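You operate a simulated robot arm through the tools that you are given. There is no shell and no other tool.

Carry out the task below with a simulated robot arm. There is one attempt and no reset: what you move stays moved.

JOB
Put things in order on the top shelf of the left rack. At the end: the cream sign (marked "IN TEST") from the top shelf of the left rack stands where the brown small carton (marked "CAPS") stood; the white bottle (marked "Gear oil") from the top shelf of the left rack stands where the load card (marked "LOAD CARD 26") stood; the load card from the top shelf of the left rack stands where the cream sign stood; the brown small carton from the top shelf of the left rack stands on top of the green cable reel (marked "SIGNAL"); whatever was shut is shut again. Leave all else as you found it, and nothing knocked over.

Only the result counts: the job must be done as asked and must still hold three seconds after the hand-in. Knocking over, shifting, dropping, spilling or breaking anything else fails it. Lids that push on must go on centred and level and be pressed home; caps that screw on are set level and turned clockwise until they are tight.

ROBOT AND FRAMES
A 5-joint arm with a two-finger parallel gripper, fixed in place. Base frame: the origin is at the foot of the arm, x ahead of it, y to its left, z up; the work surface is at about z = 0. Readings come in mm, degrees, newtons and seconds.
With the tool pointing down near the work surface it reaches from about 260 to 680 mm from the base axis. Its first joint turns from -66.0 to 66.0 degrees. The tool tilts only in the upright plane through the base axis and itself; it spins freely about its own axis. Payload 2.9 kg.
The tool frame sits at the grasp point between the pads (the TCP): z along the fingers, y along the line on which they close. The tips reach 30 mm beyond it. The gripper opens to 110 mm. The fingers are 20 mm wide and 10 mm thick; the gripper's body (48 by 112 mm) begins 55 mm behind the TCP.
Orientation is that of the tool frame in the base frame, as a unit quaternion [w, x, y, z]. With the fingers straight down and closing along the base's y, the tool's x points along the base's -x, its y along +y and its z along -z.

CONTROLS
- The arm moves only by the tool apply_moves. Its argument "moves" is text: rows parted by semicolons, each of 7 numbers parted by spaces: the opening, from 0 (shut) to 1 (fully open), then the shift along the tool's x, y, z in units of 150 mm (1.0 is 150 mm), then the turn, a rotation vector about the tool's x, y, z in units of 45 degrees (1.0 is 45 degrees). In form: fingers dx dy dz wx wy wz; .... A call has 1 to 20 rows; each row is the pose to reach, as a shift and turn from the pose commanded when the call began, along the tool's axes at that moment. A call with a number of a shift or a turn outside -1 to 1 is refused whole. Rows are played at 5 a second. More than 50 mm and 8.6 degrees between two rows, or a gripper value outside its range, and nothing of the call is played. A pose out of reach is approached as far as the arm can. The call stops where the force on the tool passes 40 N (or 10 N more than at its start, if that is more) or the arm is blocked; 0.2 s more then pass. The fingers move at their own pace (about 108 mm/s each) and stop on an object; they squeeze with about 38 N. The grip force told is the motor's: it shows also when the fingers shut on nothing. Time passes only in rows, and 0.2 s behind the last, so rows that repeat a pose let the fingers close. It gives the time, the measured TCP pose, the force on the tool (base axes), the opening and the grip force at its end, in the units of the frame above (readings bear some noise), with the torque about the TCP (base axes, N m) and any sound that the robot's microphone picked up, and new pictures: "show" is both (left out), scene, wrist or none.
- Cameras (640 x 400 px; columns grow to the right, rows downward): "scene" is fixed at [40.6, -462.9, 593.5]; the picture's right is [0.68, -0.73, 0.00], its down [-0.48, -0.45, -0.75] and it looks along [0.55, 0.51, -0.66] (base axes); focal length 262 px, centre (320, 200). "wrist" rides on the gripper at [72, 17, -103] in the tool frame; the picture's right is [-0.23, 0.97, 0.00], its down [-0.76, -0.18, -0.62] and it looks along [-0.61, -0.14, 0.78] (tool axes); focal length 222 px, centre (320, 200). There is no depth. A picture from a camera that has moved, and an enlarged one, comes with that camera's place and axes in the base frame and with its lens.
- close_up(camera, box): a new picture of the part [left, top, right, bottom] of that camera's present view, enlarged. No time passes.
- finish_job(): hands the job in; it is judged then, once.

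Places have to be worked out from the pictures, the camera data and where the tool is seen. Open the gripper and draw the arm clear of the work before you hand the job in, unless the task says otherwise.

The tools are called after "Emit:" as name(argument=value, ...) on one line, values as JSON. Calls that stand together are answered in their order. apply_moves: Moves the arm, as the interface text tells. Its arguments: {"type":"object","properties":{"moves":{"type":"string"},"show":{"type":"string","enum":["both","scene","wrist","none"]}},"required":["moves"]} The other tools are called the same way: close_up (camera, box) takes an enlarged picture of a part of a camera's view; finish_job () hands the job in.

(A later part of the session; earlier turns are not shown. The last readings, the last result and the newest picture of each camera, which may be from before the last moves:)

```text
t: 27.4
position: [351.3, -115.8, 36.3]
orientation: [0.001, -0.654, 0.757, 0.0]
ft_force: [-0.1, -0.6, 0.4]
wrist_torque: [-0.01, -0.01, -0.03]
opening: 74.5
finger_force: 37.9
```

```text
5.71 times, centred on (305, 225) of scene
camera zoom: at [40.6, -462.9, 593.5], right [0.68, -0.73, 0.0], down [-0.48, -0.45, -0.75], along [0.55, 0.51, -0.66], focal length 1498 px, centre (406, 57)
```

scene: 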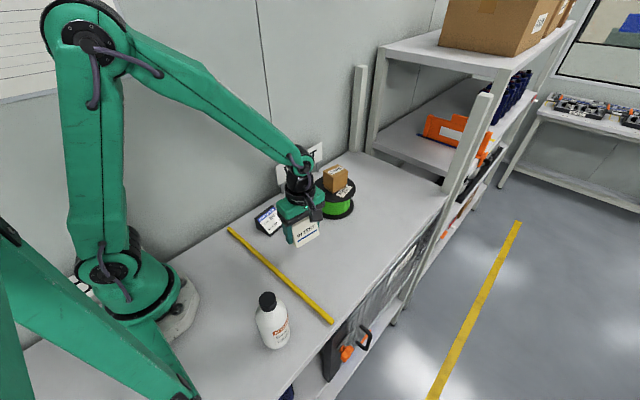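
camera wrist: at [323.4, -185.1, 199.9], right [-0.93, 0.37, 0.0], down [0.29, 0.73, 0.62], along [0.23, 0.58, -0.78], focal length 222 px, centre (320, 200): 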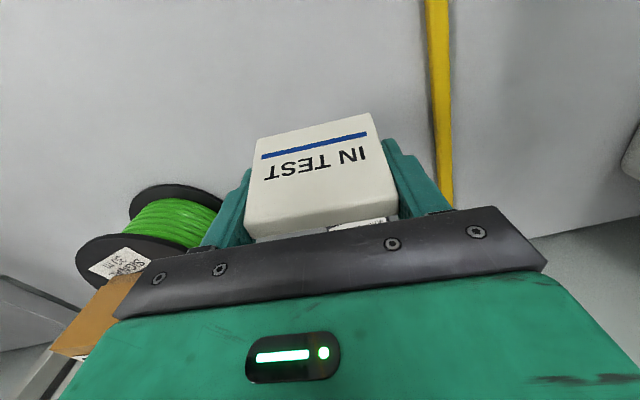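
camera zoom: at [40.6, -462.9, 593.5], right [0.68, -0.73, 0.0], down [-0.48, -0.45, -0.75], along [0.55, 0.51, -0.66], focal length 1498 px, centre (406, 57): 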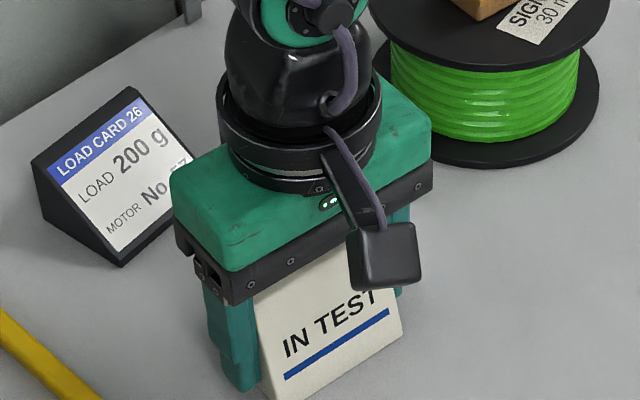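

The commanded height (35.85) matches the grasp height, and the force is about zero, so the sign is at or within 1 mm of the surface. I'll take one more 1 mm step to confirm contact.

Emit:
apply_moves(moves="0.55 0 0 0.003 0 0 0; 0.55 0 0 0.006 0 0 0; 0.55 0 0 0.006 0 0 0", show="none")

```text
t: 28.2
position: [351.3, -115.7, 35.2]
orientation: [0.0, -0.654, 0.756, 0.0]
ft_force: [-1.3, 0.9, 2.5]
wrist_torque: [0.03, -0.01, 0.02]
opening: 74.3
finger_force: 38.1
```

The force rose to +2.5 N, so the sign is on the shelf. I'll open the fingers slowly by about 9 mm a side and look.

Emit:
apply_moves(moves="0.69 0 0 0.006 0 0 0; 0.72 0 0 0.006 0 0 0; 0.77 0 0 0.006 0 0 0; 0.85 0 0 0.006 0 0 0; 0.9 0 0 0.006 0 0 0; 0.9 0 0 0.006 0 0 0", show="both")

Emit:
close_up(camera="wrist", box=[200, 90, 440, 250])

```text
t: 29.6
position: [351.9, -115.6, 34.9]
orientation: [0.0, -0.655, 0.756, 0.0]
ft_force: [0.8, 0.1, 0.2]
wrist_torque: [0.0, 0.02, 0.01]
opening: 99.0
finger_force: 0.1
camera wrist: at [323.8, -184.7, 138.1], right [-0.93, 0.37, 0.0], down [0.29, 0.73, 0.62], along [0.23, 0.58, -0.78], focal length 222 px, centre (320, 200)
```

scene: 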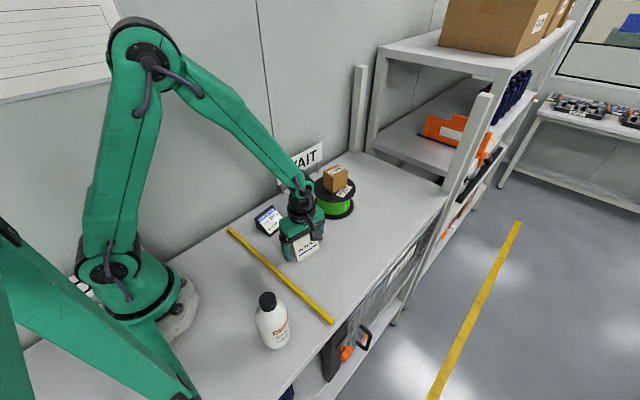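
wrist: 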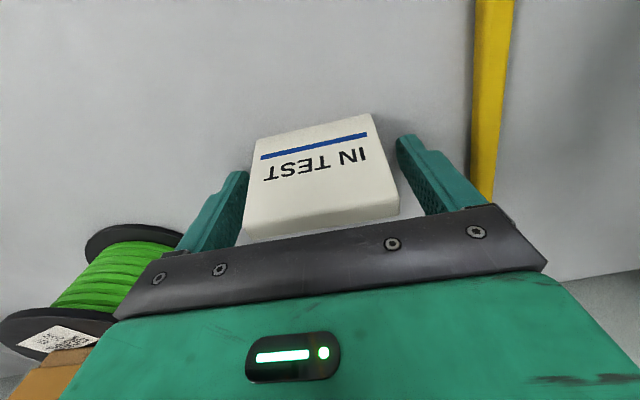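

```text
2.50 times, centred on (320, 170) of wrist
camera zoom: at [323.8, -184.7, 138.1], right [-0.93, 0.37, 0.0], down [0.29, 0.73, 0.62], along [0.23, 0.58, -0.78], focal length 555 px, centre (320, 275)
```

zoom: 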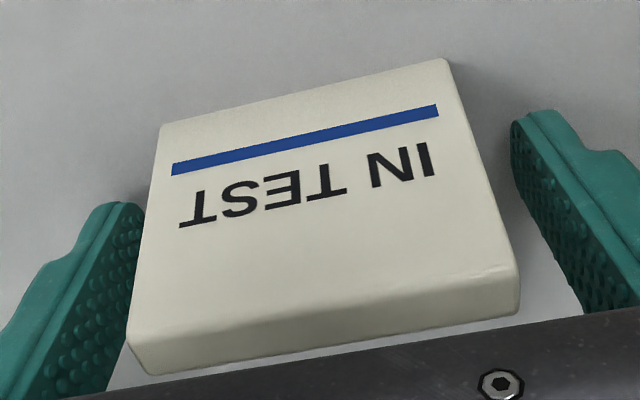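

The sign stands free at the carton's old place. I'll lift straight up and move above the load card, turning to match its yaw of about +6.5°.

Emit:
apply_moves(moves="0.9 0 0 -0.1 0 0 0; 0.9 0 0 -0.3 0 0 0; 0.9 0 0 -0.55 0 0 0; 0.9 0 0 -0.75 0 0 0; 1 0 0 -0.87 0 0 0; 1 -0.18 0.03 -0.87 0 0 -0.06; 1 -0.37 0.06 -0.87 0 0 -0.12; 1 -0.56 0.09 -0.87 0 0 -0.18; 1 -0.75 0.12 -0.87 0 0 -0.25; 1 -0.946 0.155 -0.87 0 0 -0.329; 1 -0.946 0.155 -0.87 0 0 -0.329; 1 -0.946 0.155 -0.87 0 0 -0.329", show="both")

Emit:
close_up(camera="wrist", box=[240, 50, 400, 170])

Emit:
close_up(camera="scene", box=[250, 190, 350, 270])

```text
t: 32.2
position: [350.1, 27.9, 164.8]
orientation: [0.0, 0.746, -0.666, 0.0]
ft_force: [0.0, -0.3, -0.6]
wrist_torque: [0.0, 0.01, 0.0]
opening: 109.8
finger_force: 0.0
camera wrist: at [340.7, -45.8, 268.8], right [-0.99, 0.12, 0.0], down [0.09, 0.78, 0.62], along [0.07, 0.62, -0.78], focal length 222 px, centre (320, 200)
```

scene: 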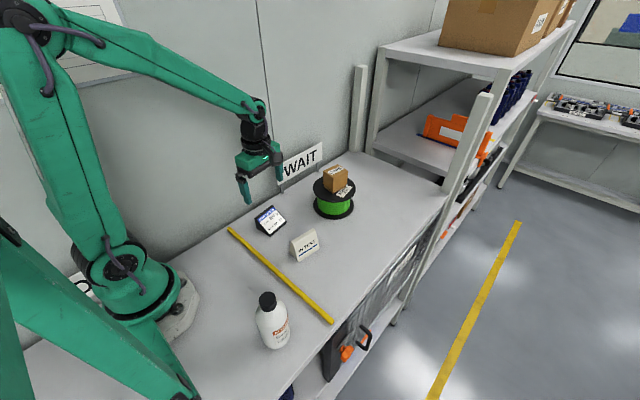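
wrist: 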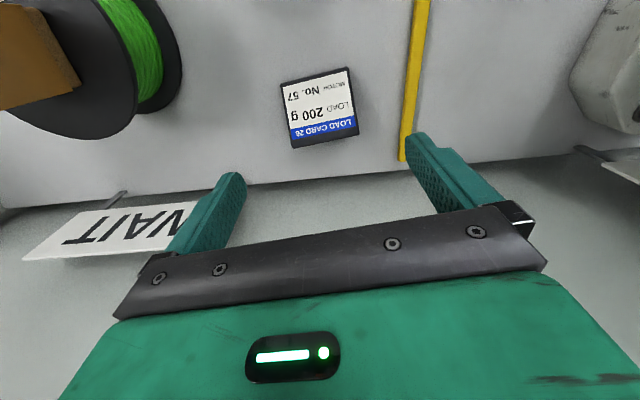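

```text
3.33 times, centred on (320, 110) of wrist
camera zoom: at [340.7, -45.8, 268.8], right [-0.99, 0.12, 0.0], down [0.09, 0.78, 0.62], along [0.07, 0.62, -0.78], focal length 740 px, centre (320, 500)
```

zoom: 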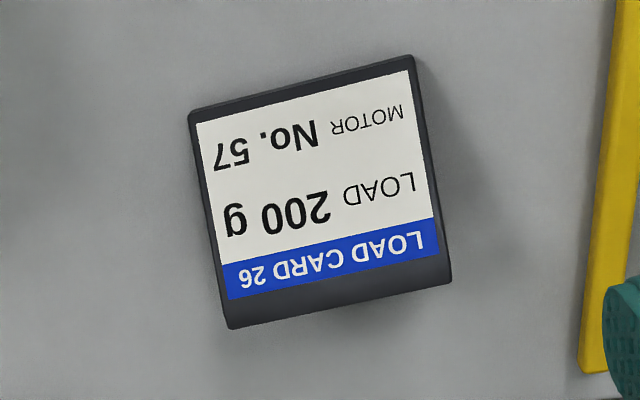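

```text
5.00 times, centred on (300, 230) of scene
camera zoom: at [40.6, -462.9, 593.5], right [0.68, -0.73, 0.0], down [-0.48, -0.45, -0.75], along [0.55, 0.51, -0.66], focal length 1311 px, centre (420, 50)
```

zoom: 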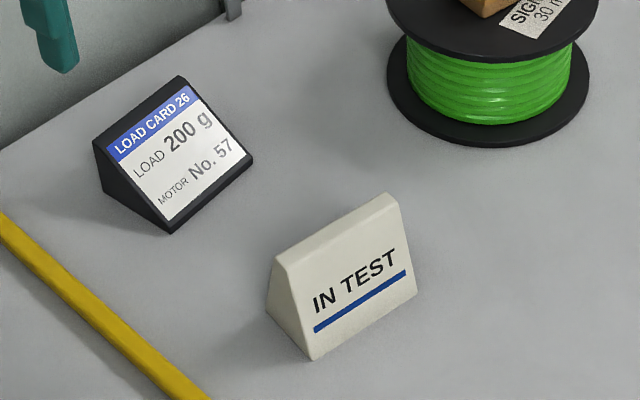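

The sign stands well in its new place. The card's footprint centre is about 1 mm from the TCP with the yaw matched. I'll shift 5 mm towards its thicker back half for balance and descend partway.

Emit:
apply_moves(moves="1 -0.033 0.001 0.2 0 0 0; 1 -0.033 0.001 0.4 0 0 0; 1 -0.033 0.001 0.6 0 0 0; 1 -0.033 0.001 0.6 0 0 0; 1 -0.033 0.001 0.6 0 0 0", show="both")

Emit:
close_up(camera="wrist", box=[220, 60, 420, 220])

Emit:
close_up(camera="scene", box=[230, 150, 330, 250])

```text
t: 33.4
position: [348.5, 33.1, 72.3]
orientation: [0.001, 0.746, -0.666, 0.0]
ft_force: [-0.2, 0.3, 0.3]
wrist_torque: [0.0, 0.05, 0.04]
opening: 110.0
finger_force: 0.0
camera wrist: at [339.2, -40.9, 177.0], right [-0.99, 0.12, 0.0], down [0.09, 0.78, 0.62], along [0.07, 0.62, -0.78], focal length 222 px, centre (320, 200)
```

scene: 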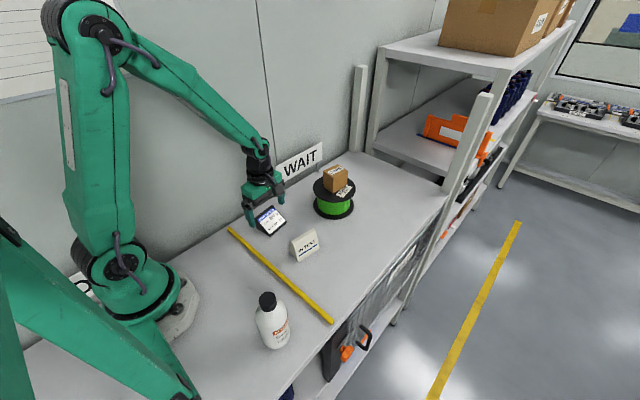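
wrist: 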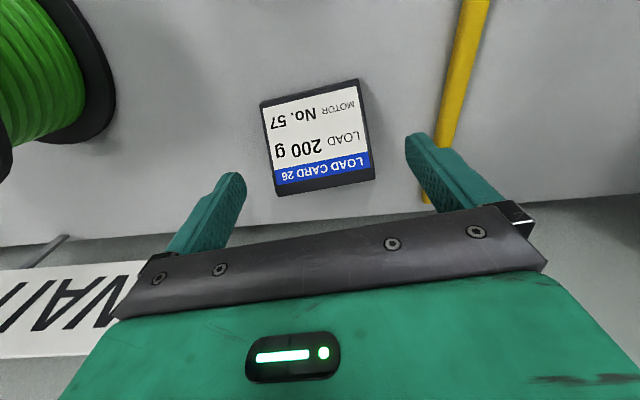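

```text
2.50 times, centred on (320, 140) of wrist
camera zoom: at [339.2, -40.9, 177.0], right [-0.99, 0.12, 0.0], down [0.09, 0.78, 0.62], along [0.07, 0.62, -0.78], focal length 555 px, centre (320, 350)
```

zoom: 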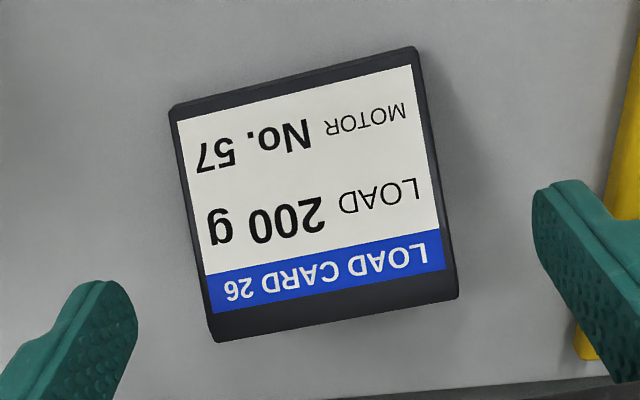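

```text
4.00 times, centred on (280, 200) of scene
camera zoom: at [40.6, -462.9, 593.5], right [0.68, -0.73, 0.0], down [-0.48, -0.45, -0.75], along [0.55, 0.51, -0.66], focal length 1048 px, centre (480, 200)
```

zoom: 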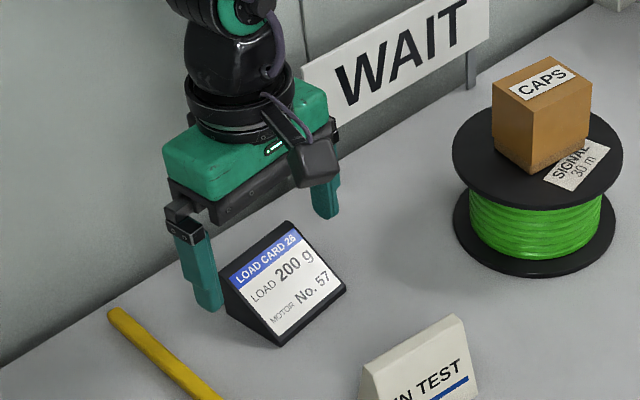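

The TCP is about 6 mm to the back of the card's footprint centre, as planned, and centred along its length within about 1.5 mm. I'll descend the last 40 mm and close on its end faces.

Emit:
apply_moves(moves="1 0 -0.006 0.1 0 0 0; 1 0 -0.006 0.2 0 0 0; 1 0 -0.006 0.267 0 0 0; 1 0 -0.006 0.267 0 0 0; 0.8 0 -0.006 0.267 0 0 0; 0.7 0 -0.006 0.267 0 0 0; 0.6 0 -0.006 0.267 0 0 0; 0.52 0 -0.006 0.267 0 0 0; 0.52 0 -0.006 0.267 0 0 0", show="both")

Emit:
close_up(camera="scene", box=[230, 170, 310, 250])

```text
t: 35.4
position: [349.8, 33.2, 32.2]
orientation: [0.0, 0.746, -0.666, 0.0]
ft_force: [-0.3, -0.5, -0.2]
wrist_torque: [0.03, -0.01, -0.02]
opening: 73.2
finger_force: 38.2
camera wrist: at [340.1, -40.7, 136.6], right [-0.99, 0.12, 0.0], down [0.09, 0.78, 0.62], along [0.07, 0.62, -0.78], focal length 222 px, centre (320, 200)
```

scene: 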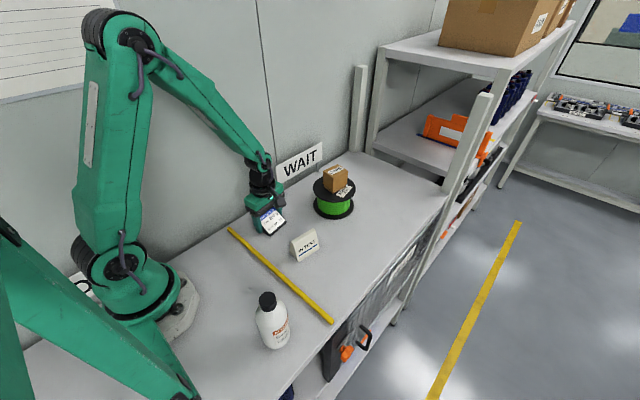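
wrist: 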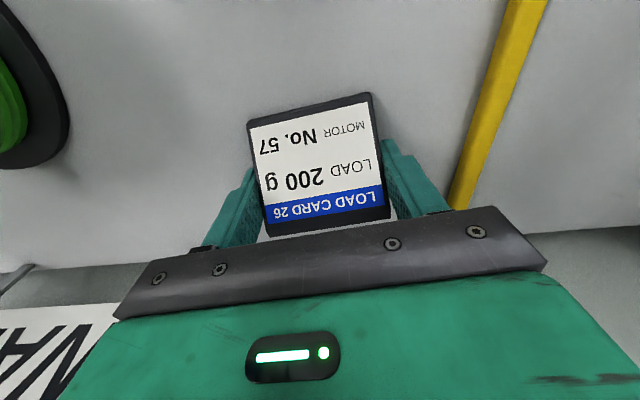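

```text
5.00 times, centred on (270, 210) of scene
camera zoom: at [40.6, -462.9, 593.5], right [0.68, -0.73, 0.0], down [-0.48, -0.45, -0.75], along [0.55, 0.51, -0.66], focal length 1311 px, centre (570, 150)
```

zoom: 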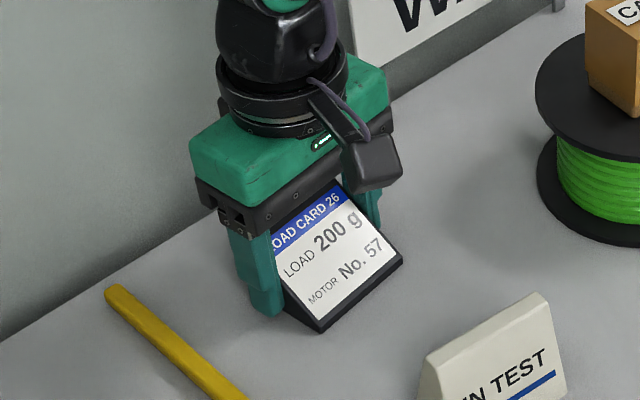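

The card is gripped (73.2 mm, 38 N). I'll lift it 95 mm and check it stays level.

Emit:
apply_moves(moves="0.52 0 0 -0.03 0 0 0; 0.52 0 0 -0.08 0 0 0; 0.52 0 0 -0.2 0 0 0; 0.52 0 0 -0.36 0 0 0; 0.52 0 0 -0.5 0 0 0; 0.52 0 0 -0.633 0 0 0; 0.52 0 0 -0.633 0 0 0", show="both")

Emit:
close_up(camera="scene", box=[230, 140, 330, 240])

```text
t: 37.0
position: [349.4, 33.1, 129.6]
orientation: [0.0, 0.746, -0.666, 0.0]
ft_force: [0.2, -0.4, -1.3]
wrist_torque: [0.0, -0.02, 0.01]
opening: 73.1
finger_force: 37.9
camera wrist: at [340.2, -41.0, 233.9], right [-0.99, 0.12, 0.0], down [0.09, 0.78, 0.62], along [0.07, 0.62, -0.78], focal length 222 px, centre (320, 200)
```

scene: 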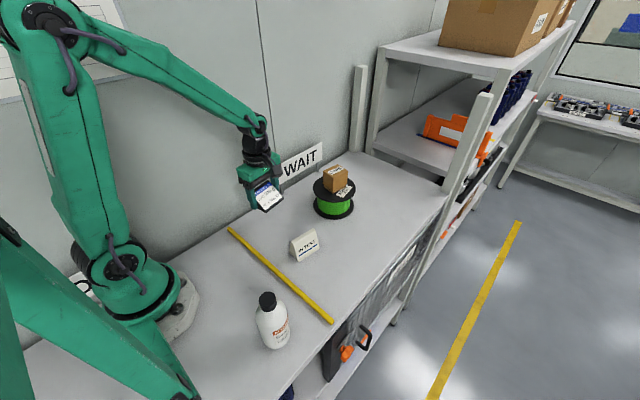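
wrist: 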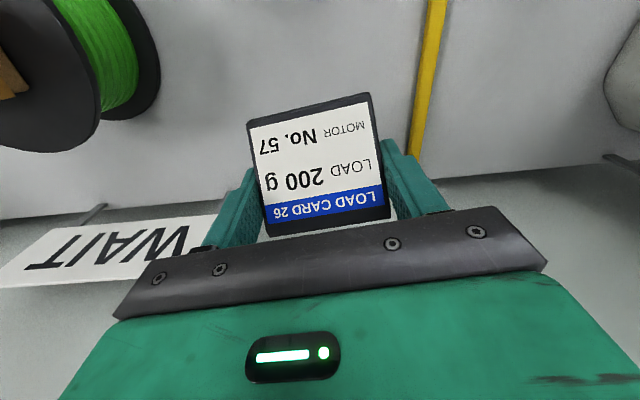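

```text
4.00 times, centred on (280, 190) of scene
camera zoom: at [40.6, -462.9, 593.5], right [0.68, -0.73, 0.0], down [-0.48, -0.45, -0.75], along [0.55, 0.51, -0.66], focal length 1048 px, centre (480, 240)
```

zoom: 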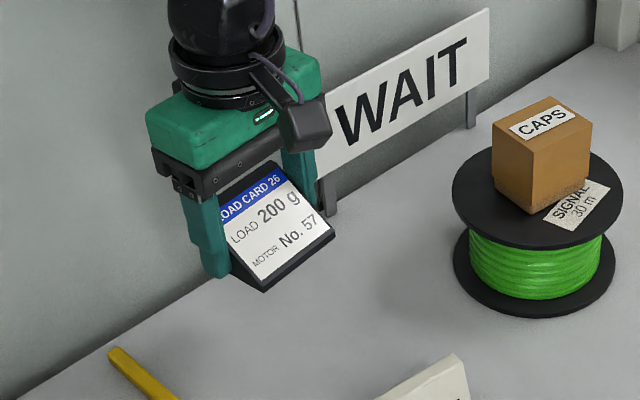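

The card hangs level and hasn't shifted in the wrist view. I'll carry it over towards the sign's old place in two legs, well above the sign.

Emit:
apply_moves(moves="0.52 0.12 -0.023 0 0 0 0.03; 0.52 0.27 -0.053 0 0 0 0.07; 0.52 0.42 -0.082 0 0 0 0.107; 0.52 0.57 -0.111 0 0 0 0.145; 0.52 0.72 -0.141 0 0 0 0.183; 0.52 0.83 -0.162 0 0 0 0.21; 0.52 0.896 -0.175 0 0 0 0.228; 0.52 0.896 -0.175 0 0 0 0.228", show="scene")

```text
t: 38.8
position: [388.8, -98.7, 128.5]
orientation: [-0.001, -0.683, 0.73, 0.0]
ft_force: [0.9, -0.1, -0.9]
wrist_torque: [0.0, 0.0, 0.03]
opening: 73.2
finger_force: 37.5
```

scene: 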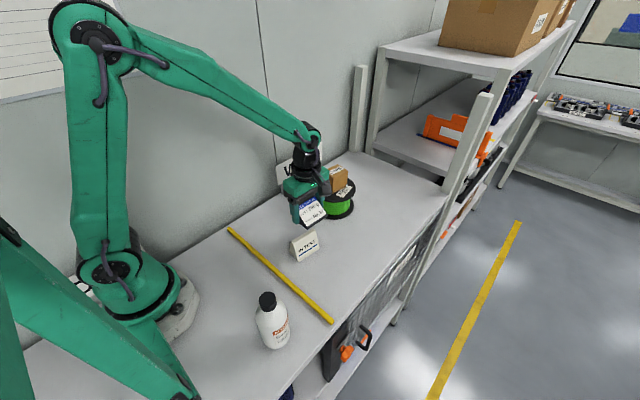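

Halfway there with a clear path. Next is the second leg to above the sign's old place, ending at the slot's yaw.

Emit:
apply_moves(moves="0.52 0.1 -0.039 0 0 0 0.028; 0.52 0.25 -0.097 0 0 0 0.066; 0.52 0.4 -0.156 0 0 0 0.107; 0.52 0.55 -0.214 0 0 0 0.147; 0.52 0.7 -0.273 0 0 0 0.187; 0.52 0.8 -0.312 0 0 0 0.214; 0.52 0.851 -0.3315 0 0 0 0.2276; 0.52 0.851 -0.3315 0 0 0 0.2276; 0.52 0.851 -0.3315 0 0 0 0.2276", show="both")

```text
t: 40.8
position: [431.0, -230.4, 129.8]
orientation: [0.0, -0.616, 0.788, 0.0]
ft_force: [0.4, 0.0, 0.3]
wrist_torque: [0.0, 0.01, 0.02]
opening: 73.0
finger_force: 38.0
camera wrist: at [396.0, -295.8, 233.6], right [-0.89, 0.46, 0.0], down [0.36, 0.7, 0.62], along [0.28, 0.55, -0.78], focal length 222 px, centre (320, 200)
```

scene: 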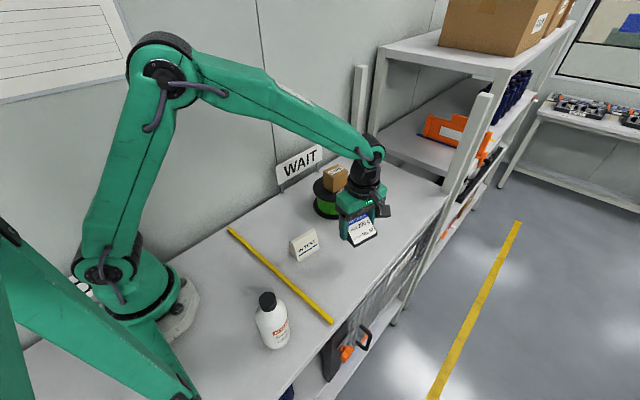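
wrist: 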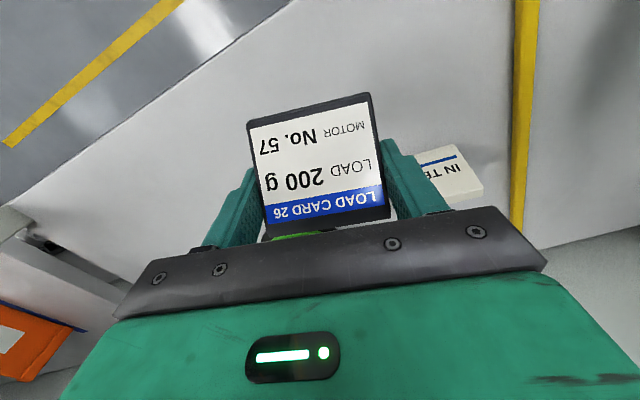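

The card is over the sign's old place. I'll lower it to a few mm above the shelf, then step down to contact.

Emit:
apply_moves(moves="0.52 0 0 0.15 0 0 0; 0.52 0 0 0.3 0 0 0; 0.52 0 0 0.44 0 0 0; 0.52 0 0 0.55 0 0 0; 0.52 0 0 0.6 0 0 0; 0.52 0 0 0.615 0 0 0; 0.52 0 0 0.622 0 0 0; 0.52 0 0 0.622 0 0 0", show="none")

```text
t: 42.6
position: [430.8, -227.1, 35.5]
orientation: [0.0, -0.616, 0.788, 0.0]
ft_force: [0.3, -0.3, -0.5]
wrist_torque: [0.02, 0.01, 0.01]
opening: 73.5
finger_force: 38.1
```

No contact yet. I'll go down in 0.5 mm steps and watch the vertical force.

Emit:
apply_moves(moves="0.52 0 0 0.004 0 0 0; 0.52 0 0 0.008 0 0 0; 0.52 0 0 0.012 0 0 0; 0.52 0 0 0.012 0 0 0", show="none")

```text
t: 43.6
position: [430.5, -227.9, 34.1]
orientation: [0.0, -0.616, 0.788, 0.0]
ft_force: [-0.3, 0.3, -1.4]
wrist_torque: [0.01, -0.01, -0.02]
opening: 73.4
finger_force: 38.4
```

The force still shows only the card's weight (-1.4 N). I'll take another 1 mm down.

Emit:
apply_moves(moves="0.52 0 0 0.004 0 0 0; 0.52 0 0 0.008 0 0 0; 0.52 0 0 0.008 0 0 0", show="none")

Emit:
close_up(camera="scene", box=[325, 190, 405, 280])

```text
t: 44.4
position: [429.9, -228.2, 33.7]
orientation: [0.0, -0.616, 0.788, 0.0]
ft_force: [-0.4, -0.1, -0.2]
wrist_torque: [-0.01, -0.01, 0.02]
opening: 73.1
finger_force: 37.9
```

```text
4.44 times, centred on (365, 235) of scene
camera zoom: at [40.6, -462.9, 593.5], right [0.68, -0.73, 0.0], down [-0.48, -0.45, -0.75], along [0.55, 0.51, -0.66], focal length 1165 px, centre (120, 44)
```

zoom: 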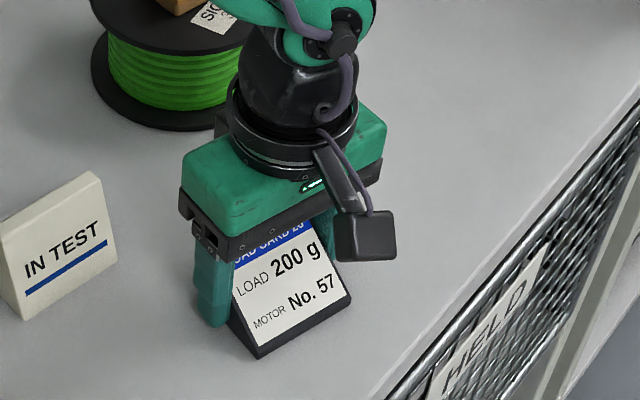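

The weight has nearly gone, so contact is starting. One more 0.8 mm to seat it.

Emit:
apply_moves(moves="0.52 0 0 0.003 0 0 0; 0.52 0 0 0.006 0 0 0; 0.52 0 0 0.006 0 0 0", show="none")

```text
t: 45.2
position: [430.6, -229.3, 32.0]
orientation: [0.001, -0.616, 0.788, 0.0]
ft_force: [-0.1, 0.7, 0.7]
wrist_torque: [0.04, 0.1, -0.03]
opening: 73.2
finger_force: 38.0
```

Contact is confirmed (force up about 2 N, torque rising). I'll open the fingers gradually to release the card.

Emit:
apply_moves(moves="0.52 0 0 0.002 0 0 0; 0.68 0 0 0.002 0 0 0; 0.71 0 0 0.002 0 0 0; 0.76 0 0 0.002 0 0 0; 0.84 0 0 0.002 0 0 0; 0.9 0 0 0.002 0 0 0; 0.9 0 0 0.002 0 0 0", show="both")

Emit:
close_up(camera="wrist", box=[200, 80, 440, 250])

```text
t: 46.8
position: [430.9, -228.3, 32.1]
orientation: [0.0, -0.616, 0.788, -0.001]
ft_force: [-0.2, -0.1, -0.7]
wrist_torque: [0.0, 0.01, -0.02]
opening: 99.2
finger_force: 0.0
camera wrist: at [396.7, -294.4, 136.2], right [-0.89, 0.46, 0.0], down [0.36, 0.7, 0.62], along [0.28, 0.55, -0.78], focal length 222 px, centre (320, 200)
```

scene: 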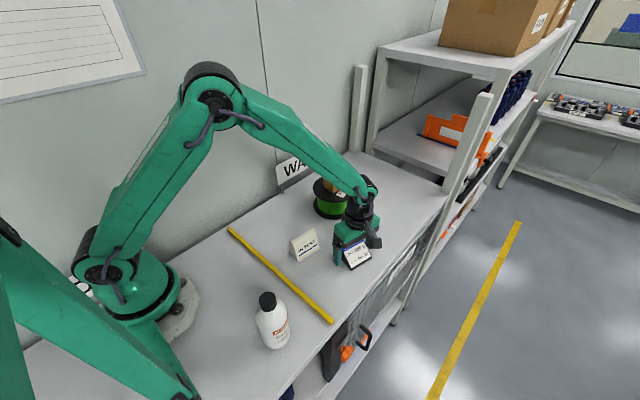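
wrist: 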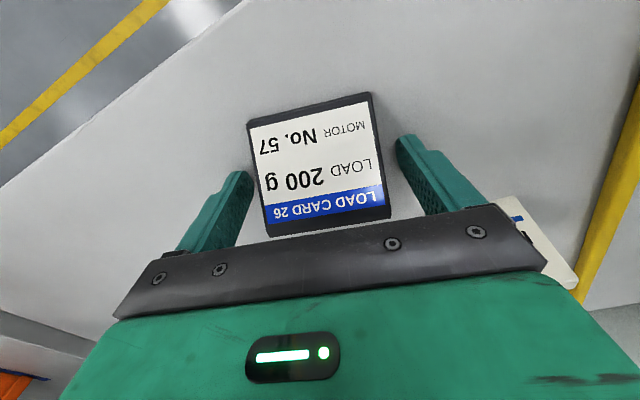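

```text
2.35 times, centred on (320, 165) of wrist
camera zoom: at [396.7, -294.4, 136.2], right [-0.89, 0.46, 0.0], down [0.36, 0.7, 0.62], along [0.28, 0.55, -0.78], focal length 523 px, centre (320, 282)
```

zoom: 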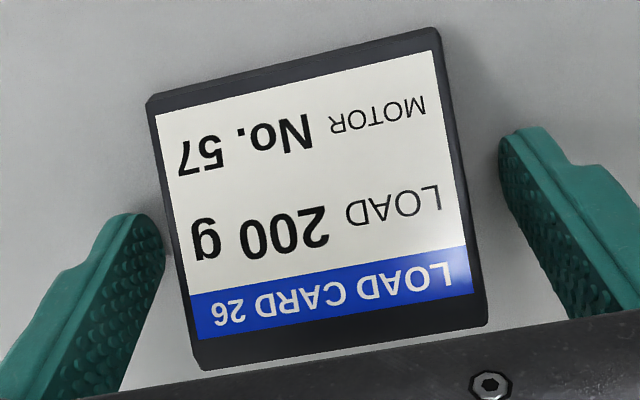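

The card stands released at the sign's old place. I'll lift straight up 150 mm and move partway towards the bottle, staying high.

Emit:
apply_moves(moves="0.9 0 0 -0.1 0 0 0; 0.9 0 0 -0.3 0 0 0; 0.9 0 0 -0.55 0 0 0; 0.9 0 0 -0.8 0 0 0; 0.9 0 0 -1 0 0 0; 0.9 0.04 0.17 -1 0 0 0; 0.9 0.09 0.36 -1 0 0 0; 0.9 0.13 0.55 -1 0 0 0; 0.9 0.18 0.74 -1 0 0 0; 0.9 0.22 0.9 -1 0 0 0; 0.9 0.22 0.9 -1 0 0 0; 0.9 0.22 0.9 -1 0 0 0", show="both")

Emit:
close_up(camera="scene", box=[270, 190, 390, 280])

```text
t: 49.4
position: [292.6, -228.2, 182.5]
orientation: [0.0, -0.616, 0.788, 0.0]
ft_force: [-1.0, 0.2, 0.1]
wrist_torque: [0.02, 0.0, 0.01]
opening: 98.8
finger_force: 0.0
camera wrist: at [257.8, -294.1, 285.8], right [-0.89, 0.46, 0.0], down [0.36, 0.7, 0.62], along [0.28, 0.55, -0.78], focal length 222 px, centre (320, 200)
```

scene: 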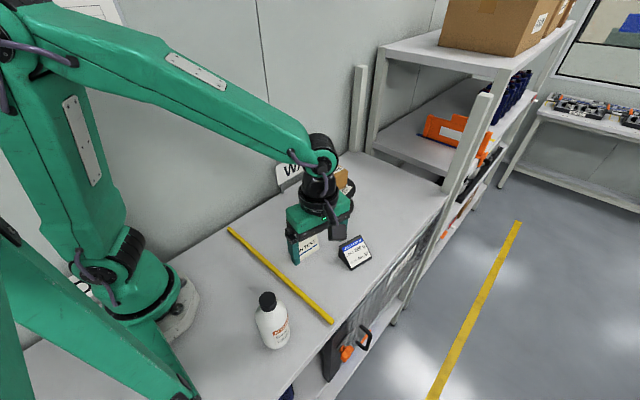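
wrist: 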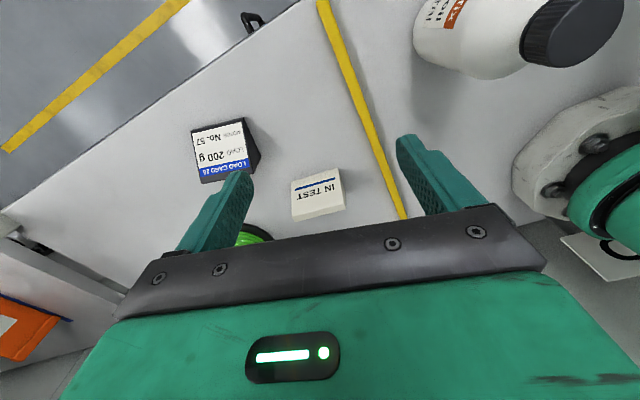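

```text
4.44 times, centred on (330, 235) of scene
camera zoom: at [40.6, -462.9, 593.5], right [0.68, -0.73, 0.0], down [-0.48, -0.45, -0.75], along [0.55, 0.51, -0.66], focal length 1165 px, centre (276, 44)
```

zoom: 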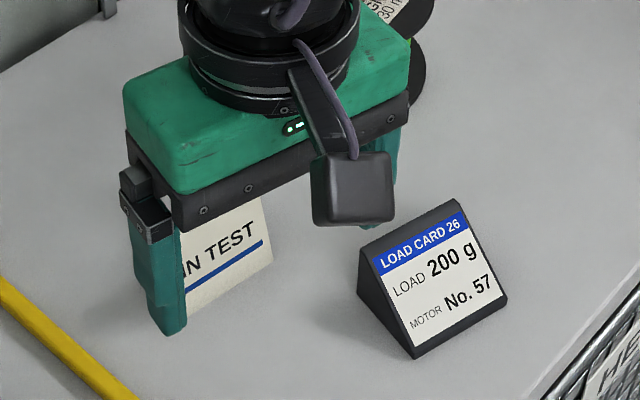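

The card stands well. The bottle is visible on the right of the wrist view, so I'll zoom in to locate it.

Emit:
close_up(camera="wrist", box=[400, 0, 640, 110])

Emit:
close_up(camera="scene", box=[245, 280, 305, 360])

```text
2.67 times, centred on (520, 55) of wrist
camera zoom: at [257.8, -294.1, 285.8], right [-0.89, 0.46, 0.0], down [0.36, 0.7, 0.62], along [0.28, 0.55, -0.78], focal length 592 px, centre (-213, 587)
```

zoom: 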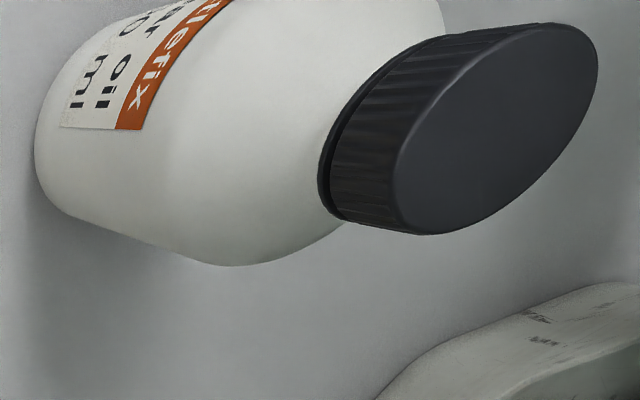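

```text
5.00 times, centred on (275, 320) of scene
camera zoom: at [40.6, -462.9, 593.5], right [0.68, -0.73, 0.0], down [-0.48, -0.45, -0.75], along [0.55, 0.51, -0.66], focal length 1311 px, centre (545, -400)
```

zoom: 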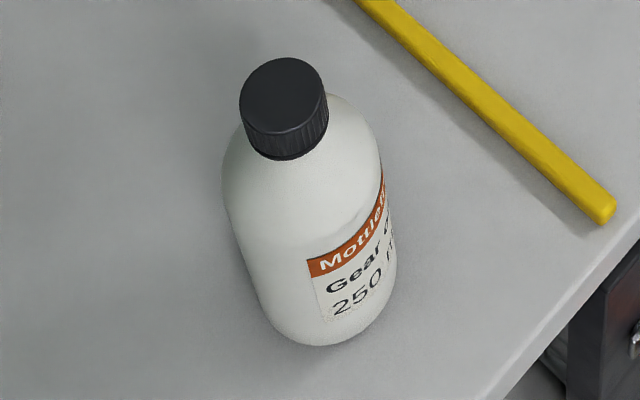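

The bottle appears to be near (148, -235), about 155 mm tall. I'll rise to clear its cap and move over it for an accurate top view.

Emit:
apply_moves(moves="1 0 0 -0.2 0 0 0; 1 0 0 -0.4 0 0 0; 1 0.05 0.16 -0.45 0 0 0; 1 0.1 0.32 -0.45 0 0 0; 1 0.15 0.48 -0.45 0 0 0; 1 0.2 0.64 -0.45 0 0 0; 1 0.24 0.78 -0.45 0 0 0; 1 0.284 0.916 -0.45 0 0 0; 1 0.284 0.916 -0.45 0 0 0; 1 0.284 0.916 -0.45 0 0 0", show="both")

Emit:
close_up(camera="wrist", box=[220, 40, 420, 190])

```text
t: 51.6
position: [148.6, -235.3, 247.6]
orientation: [0.0, -0.616, 0.788, 0.0]
ft_force: [0.0, -0.1, -0.2]
wrist_torque: [-0.02, 0.01, 0.01]
opening: 109.9
finger_force: 0.0
camera wrist: at [114.6, -301.5, 353.0], right [-0.89, 0.46, 0.0], down [0.36, 0.7, 0.62], along [0.28, 0.55, -0.78], focal length 222 px, centre (320, 200)
```

scene: 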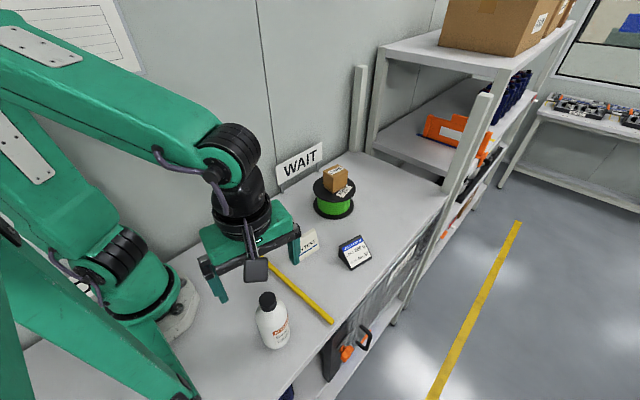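
wrist: 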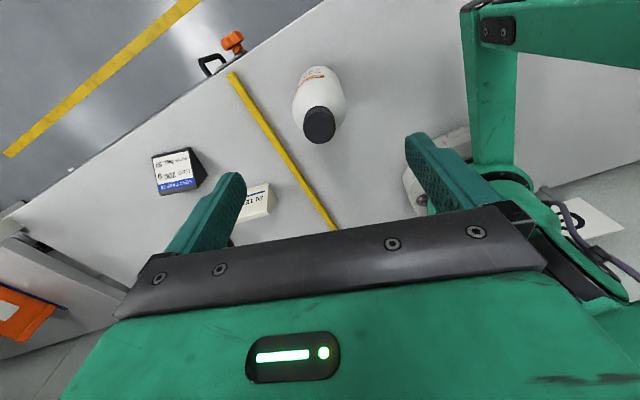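

```text
2.67 times, centred on (320, 115) of wrist
camera zoom: at [114.6, -301.5, 353.0], right [-0.89, 0.46, 0.0], down [0.36, 0.7, 0.62], along [0.28, 0.55, -0.78], focal length 592 px, centre (320, 427)
```

zoom: 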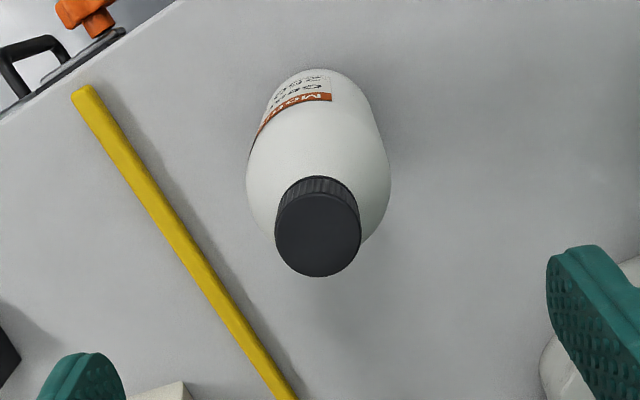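

Over the bottle, the cap centre is within about 2 mm of the TCP and the body radius is about 29.5 mm. I'll correct slightly and descend with open fingers until the tips are around z≈77 on the body, keeping the palm clear of the cap.

Emit:
apply_moves(moves="1 -0.01 -0.006 0.2 0 0 0; 1 -0.01 -0.006 0.4 0 0 0; 1 -0.01 -0.006 0.6 0 0 0; 1 -0.01 -0.006 0.75 0 0 0; 1 -0.01 -0.006 0.85 0 0 0; 1 -0.01 -0.006 0.85 0 0 0; 1 -0.01 -0.006 0.85 0 0 0", show="both")

Emit:
close_up(camera="scene", box=[210, 250, 330, 360])

Emit:
close_up(camera="wrist", box=[220, 60, 420, 220])

```text
t: 53.2
position: [149.7, -233.9, 120.9]
orientation: [0.0, -0.616, 0.787, 0.0]
ft_force: [-0.2, -0.2, 0.4]
wrist_torque: [-0.02, 0.01, 0.02]
opening: 109.9
finger_force: 0.0
camera wrist: at [115.8, -300.6, 224.5], right [-0.89, 0.46, 0.0], down [0.36, 0.7, 0.62], along [0.28, 0.55, -0.78], focal length 222 px, centre (320, 200)
```

scene: 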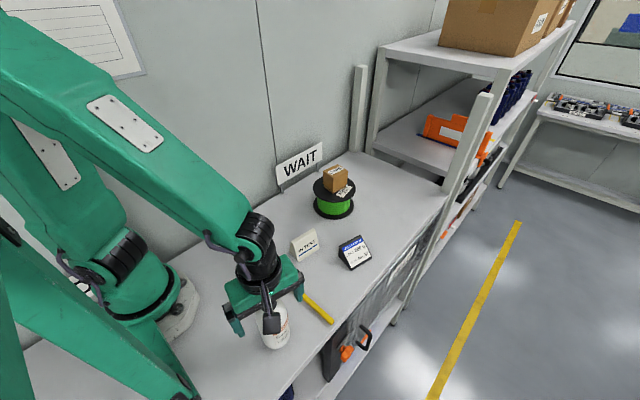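
wrist: 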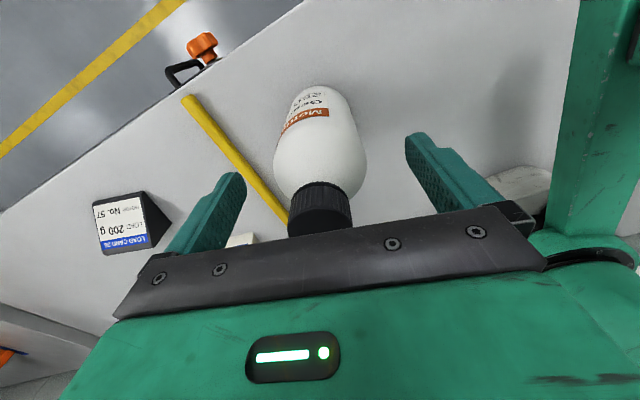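

```text
3.64 times, centred on (270, 305) of scene
camera zoom: at [40.6, -462.9, 593.5], right [0.68, -0.73, 0.0], down [-0.48, -0.45, -0.75], along [0.55, 0.51, -0.66], focal length 953 px, centre (502, -182)
```

zoom: 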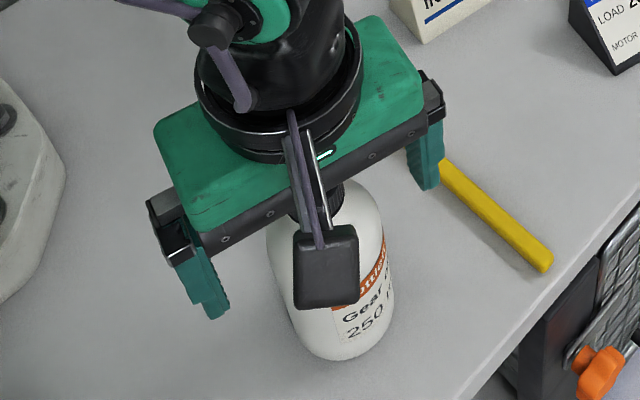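

```text
2.50 times, centred on (320, 140) of wrist
camera zoom: at [115.8, -300.6, 224.5], right [-0.89, 0.46, 0.0], down [0.36, 0.7, 0.62], along [0.28, 0.55, -0.78], focal length 555 px, centre (320, 350)
```

zoom: 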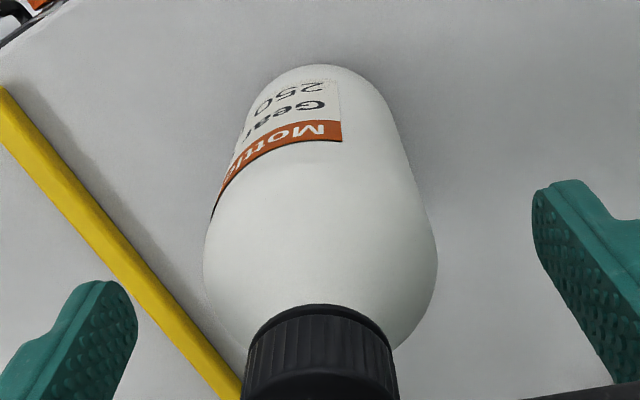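

The bottle is centred between the fingers. Before going lower I'll check where the cap top is relative to the palm.

Emit:
close_up(camera="wrist", box=[280, 170, 360, 245])

Emit:
close_up(camera="scene", box=[240, 285, 300, 345])

```text
5.33 times, centred on (320, 208) of wrist
camera zoom: at [115.8, -300.6, 224.5], right [-0.89, 0.46, 0.0], down [0.36, 0.7, 0.62], along [0.28, 0.55, -0.78], focal length 1185 px, centre (320, 160)
```

zoom: 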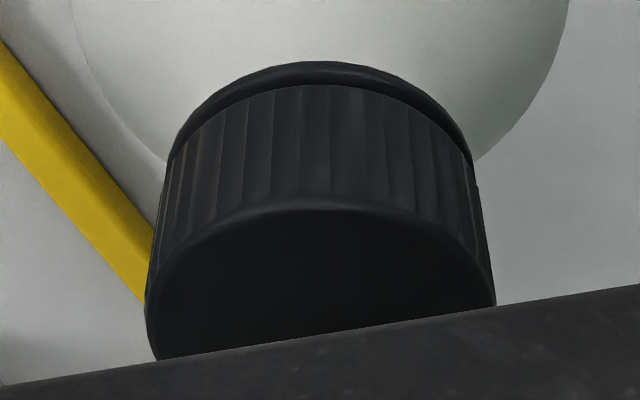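

```text
6.67 times, centred on (270, 315) of scene
camera zoom: at [40.6, -462.9, 593.5], right [0.68, -0.73, 0.0], down [-0.48, -0.45, -0.75], along [0.55, 0.51, -0.66], focal length 1747 px, centre (653, -567)
```

zoom: 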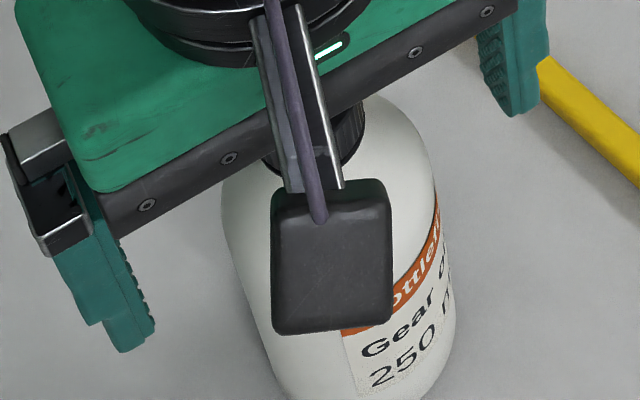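

The cap top is at about z≈157, so I'll stop at TCP z≈110, which leaves the palm about 8 mm above it. Then I'll close gently on the body.

Emit:
apply_moves(moves="1 0 0 0.05 0 0 0; 1 0 0 0.083 0 0 0; 1 0 0 0.083 0 0 0; 0.8 0 0 0.083 0 0 0; 0.65 0 0 0.083 0 0 0; 0.55 0 0 0.083 0 0 0; 0.45 0 0 0.083 0 0 0; 0.4 0 0 0.083 0 0 0; 0.4 0 0 0.083 0 0 0", show="both")

Emit:
close_up(camera="wrist", box=[200, 60, 440, 240])

```text
t: 55.2
position: [149.0, -234.8, 108.1]
orientation: [0.0, -0.615, 0.788, 0.001]
ft_force: [0.9, -1.5, 0.5]
wrist_torque: [0.02, -0.03, 0.03]
opening: 57.6
finger_force: 38.0
camera wrist: at [115.3, -300.1, 213.1], right [-0.89, 0.46, 0.0], down [0.36, 0.7, 0.62], along [0.28, 0.55, -0.78], focal length 222 px, centre (320, 200)
```

scene: 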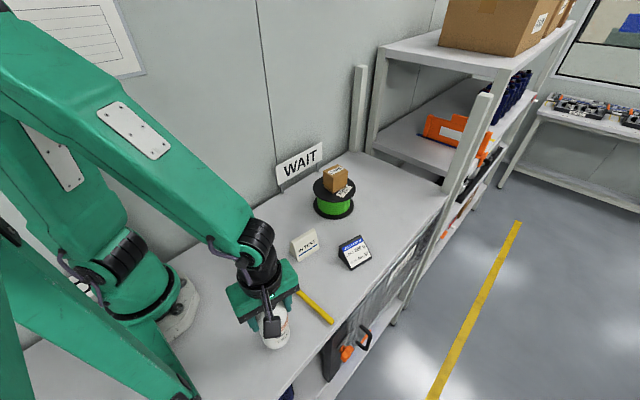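
wrist: 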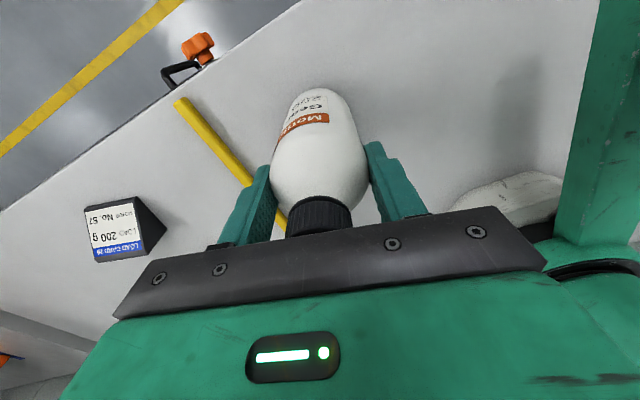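

```text
2.22 times, centred on (320, 150) of wrist
camera zoom: at [115.3, -300.1, 213.1], right [-0.89, 0.46, 0.0], down [0.36, 0.7, 0.62], along [0.28, 0.55, -0.78], focal length 494 px, centre (320, 311)
```

zoom: 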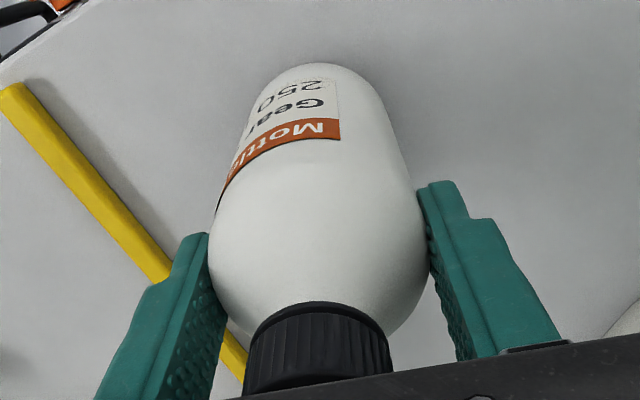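

The bottle is gripped (57.6 mm, 38 N). I'll lift slowly about 20 mm and check that it stays upright and doesn't slip.

Emit:
apply_moves(moves="0.4 0 0 -0.02 0 0 0; 0.4 0 0 -0.05 0 0 0; 0.4 0 0 -0.09 0 0 0; 0.4 0 0 -0.133 0 0 0; 0.4 0 0 -0.133 0 0 0", show="both")

Emit:
close_up(camera="scene", box=[220, 260, 320, 360])

```text
t: 56.4
position: [150.4, -234.6, 130.1]
orientation: [0.0, -0.615, 0.788, 0.001]
ft_force: [-0.2, 0.0, -1.5]
wrist_torque: [0.03, 0.0, -0.01]
opening: 57.9
finger_force: 38.2
camera wrist: at [115.2, -300.3, 233.5], right [-0.89, 0.46, 0.0], down [0.36, 0.7, 0.62], along [0.28, 0.55, -0.78], focal length 222 px, centre (320, 200)
```

scene: 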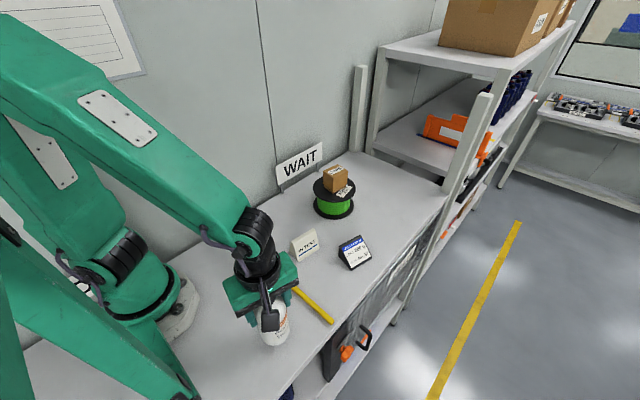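
wrist: 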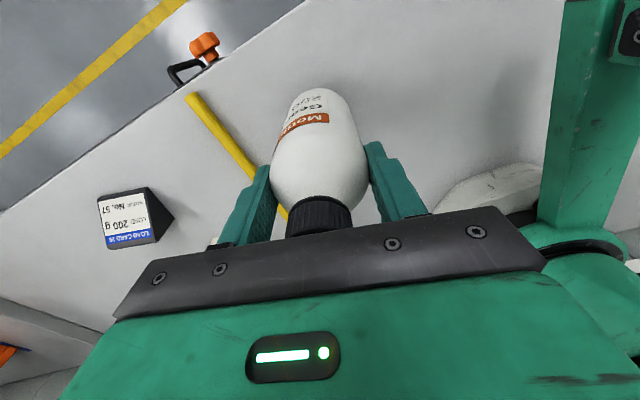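

```text
4.00 times, centred on (270, 310) of scene
camera zoom: at [40.6, -462.9, 593.5], right [0.68, -0.73, 0.0], down [-0.48, -0.45, -0.75], along [0.55, 0.51, -0.66], focal length 1048 px, centre (520, -240)
```

zoom: 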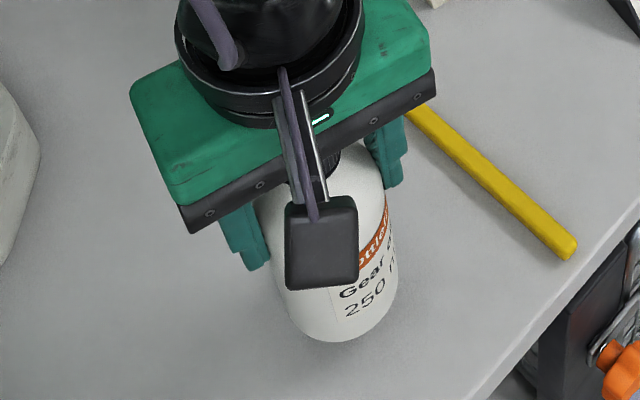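

The bottle lifted cleanly and is unchanged in the wrist view. I'll raise it until its base is about 85 mm up and carry it via an outward waypoint, since the straight line passes too near the arm's minimum reach.

Emit:
apply_moves(moves="0.4 0 0 -0.12 0 0 0; 0.4 0 0 -0.28 0 0 0; 0.4 0 0 -0.433 0 0 0; 0.4 -0.06 -0.07 -0.433 0 0 0; 0.4 -0.16 -0.175 -0.433 0 0 0; 0.4 -0.27 -0.296 -0.433 0 0 0; 0.4 -0.38 -0.417 -0.433 0 0 0; 0.4 -0.47 -0.516 -0.433 0 0 0; 0.4 -0.514 -0.564 -0.433 0 0 0; 0.4 -0.514 -0.564 -0.433 0 0 0", show="scene")

```text
t: 58.6
position: [251.0, -180.4, 193.9]
orientation: [0.0, -0.616, 0.788, -0.001]
ft_force: [-0.2, -0.5, -2.9]
wrist_torque: [-0.01, 0.03, -0.03]
opening: 57.7
finger_force: 37.6
```

scene: 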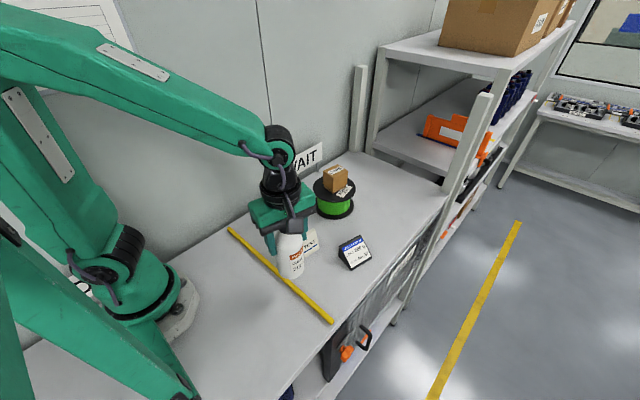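

The bottle is upright at the first waypoint. I'll continue to the second waypoint at the same height.

Emit:
apply_moves(moves="0.4 -0.08 -0.023 0 0 0 0; 0.4 -0.22 -0.064 0 0 0 0; 0.4 -0.4 -0.117 0 0 0 0; 0.4 -0.58 -0.169 0 0 0 0; 0.4 -0.75 -0.219 0 0 0 0; 0.4 -0.85 -0.248 0 0 0 0; 0.4 -0.889 -0.259 0 0 0 0; 0.4 -0.889 -0.259 0 0 0 0", show="scene")

```text
t: 60.4
position: [320.7, -60.0, 194.3]
orientation: [0.0, -0.616, 0.788, -0.001]
ft_force: [0.2, -0.6, -2.9]
wrist_torque: [0.02, 0.01, 0.01]
opening: 58.0
finger_force: 38.3
```

scene: 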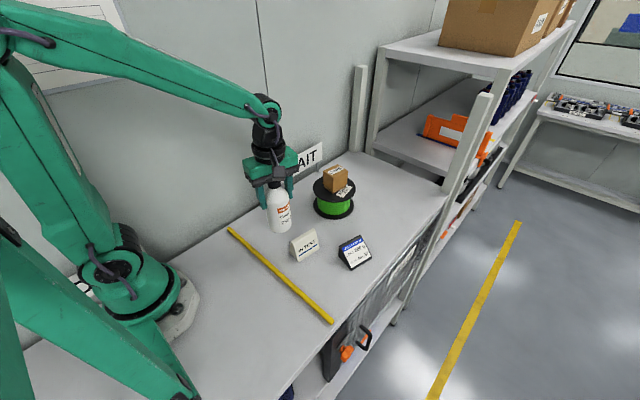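

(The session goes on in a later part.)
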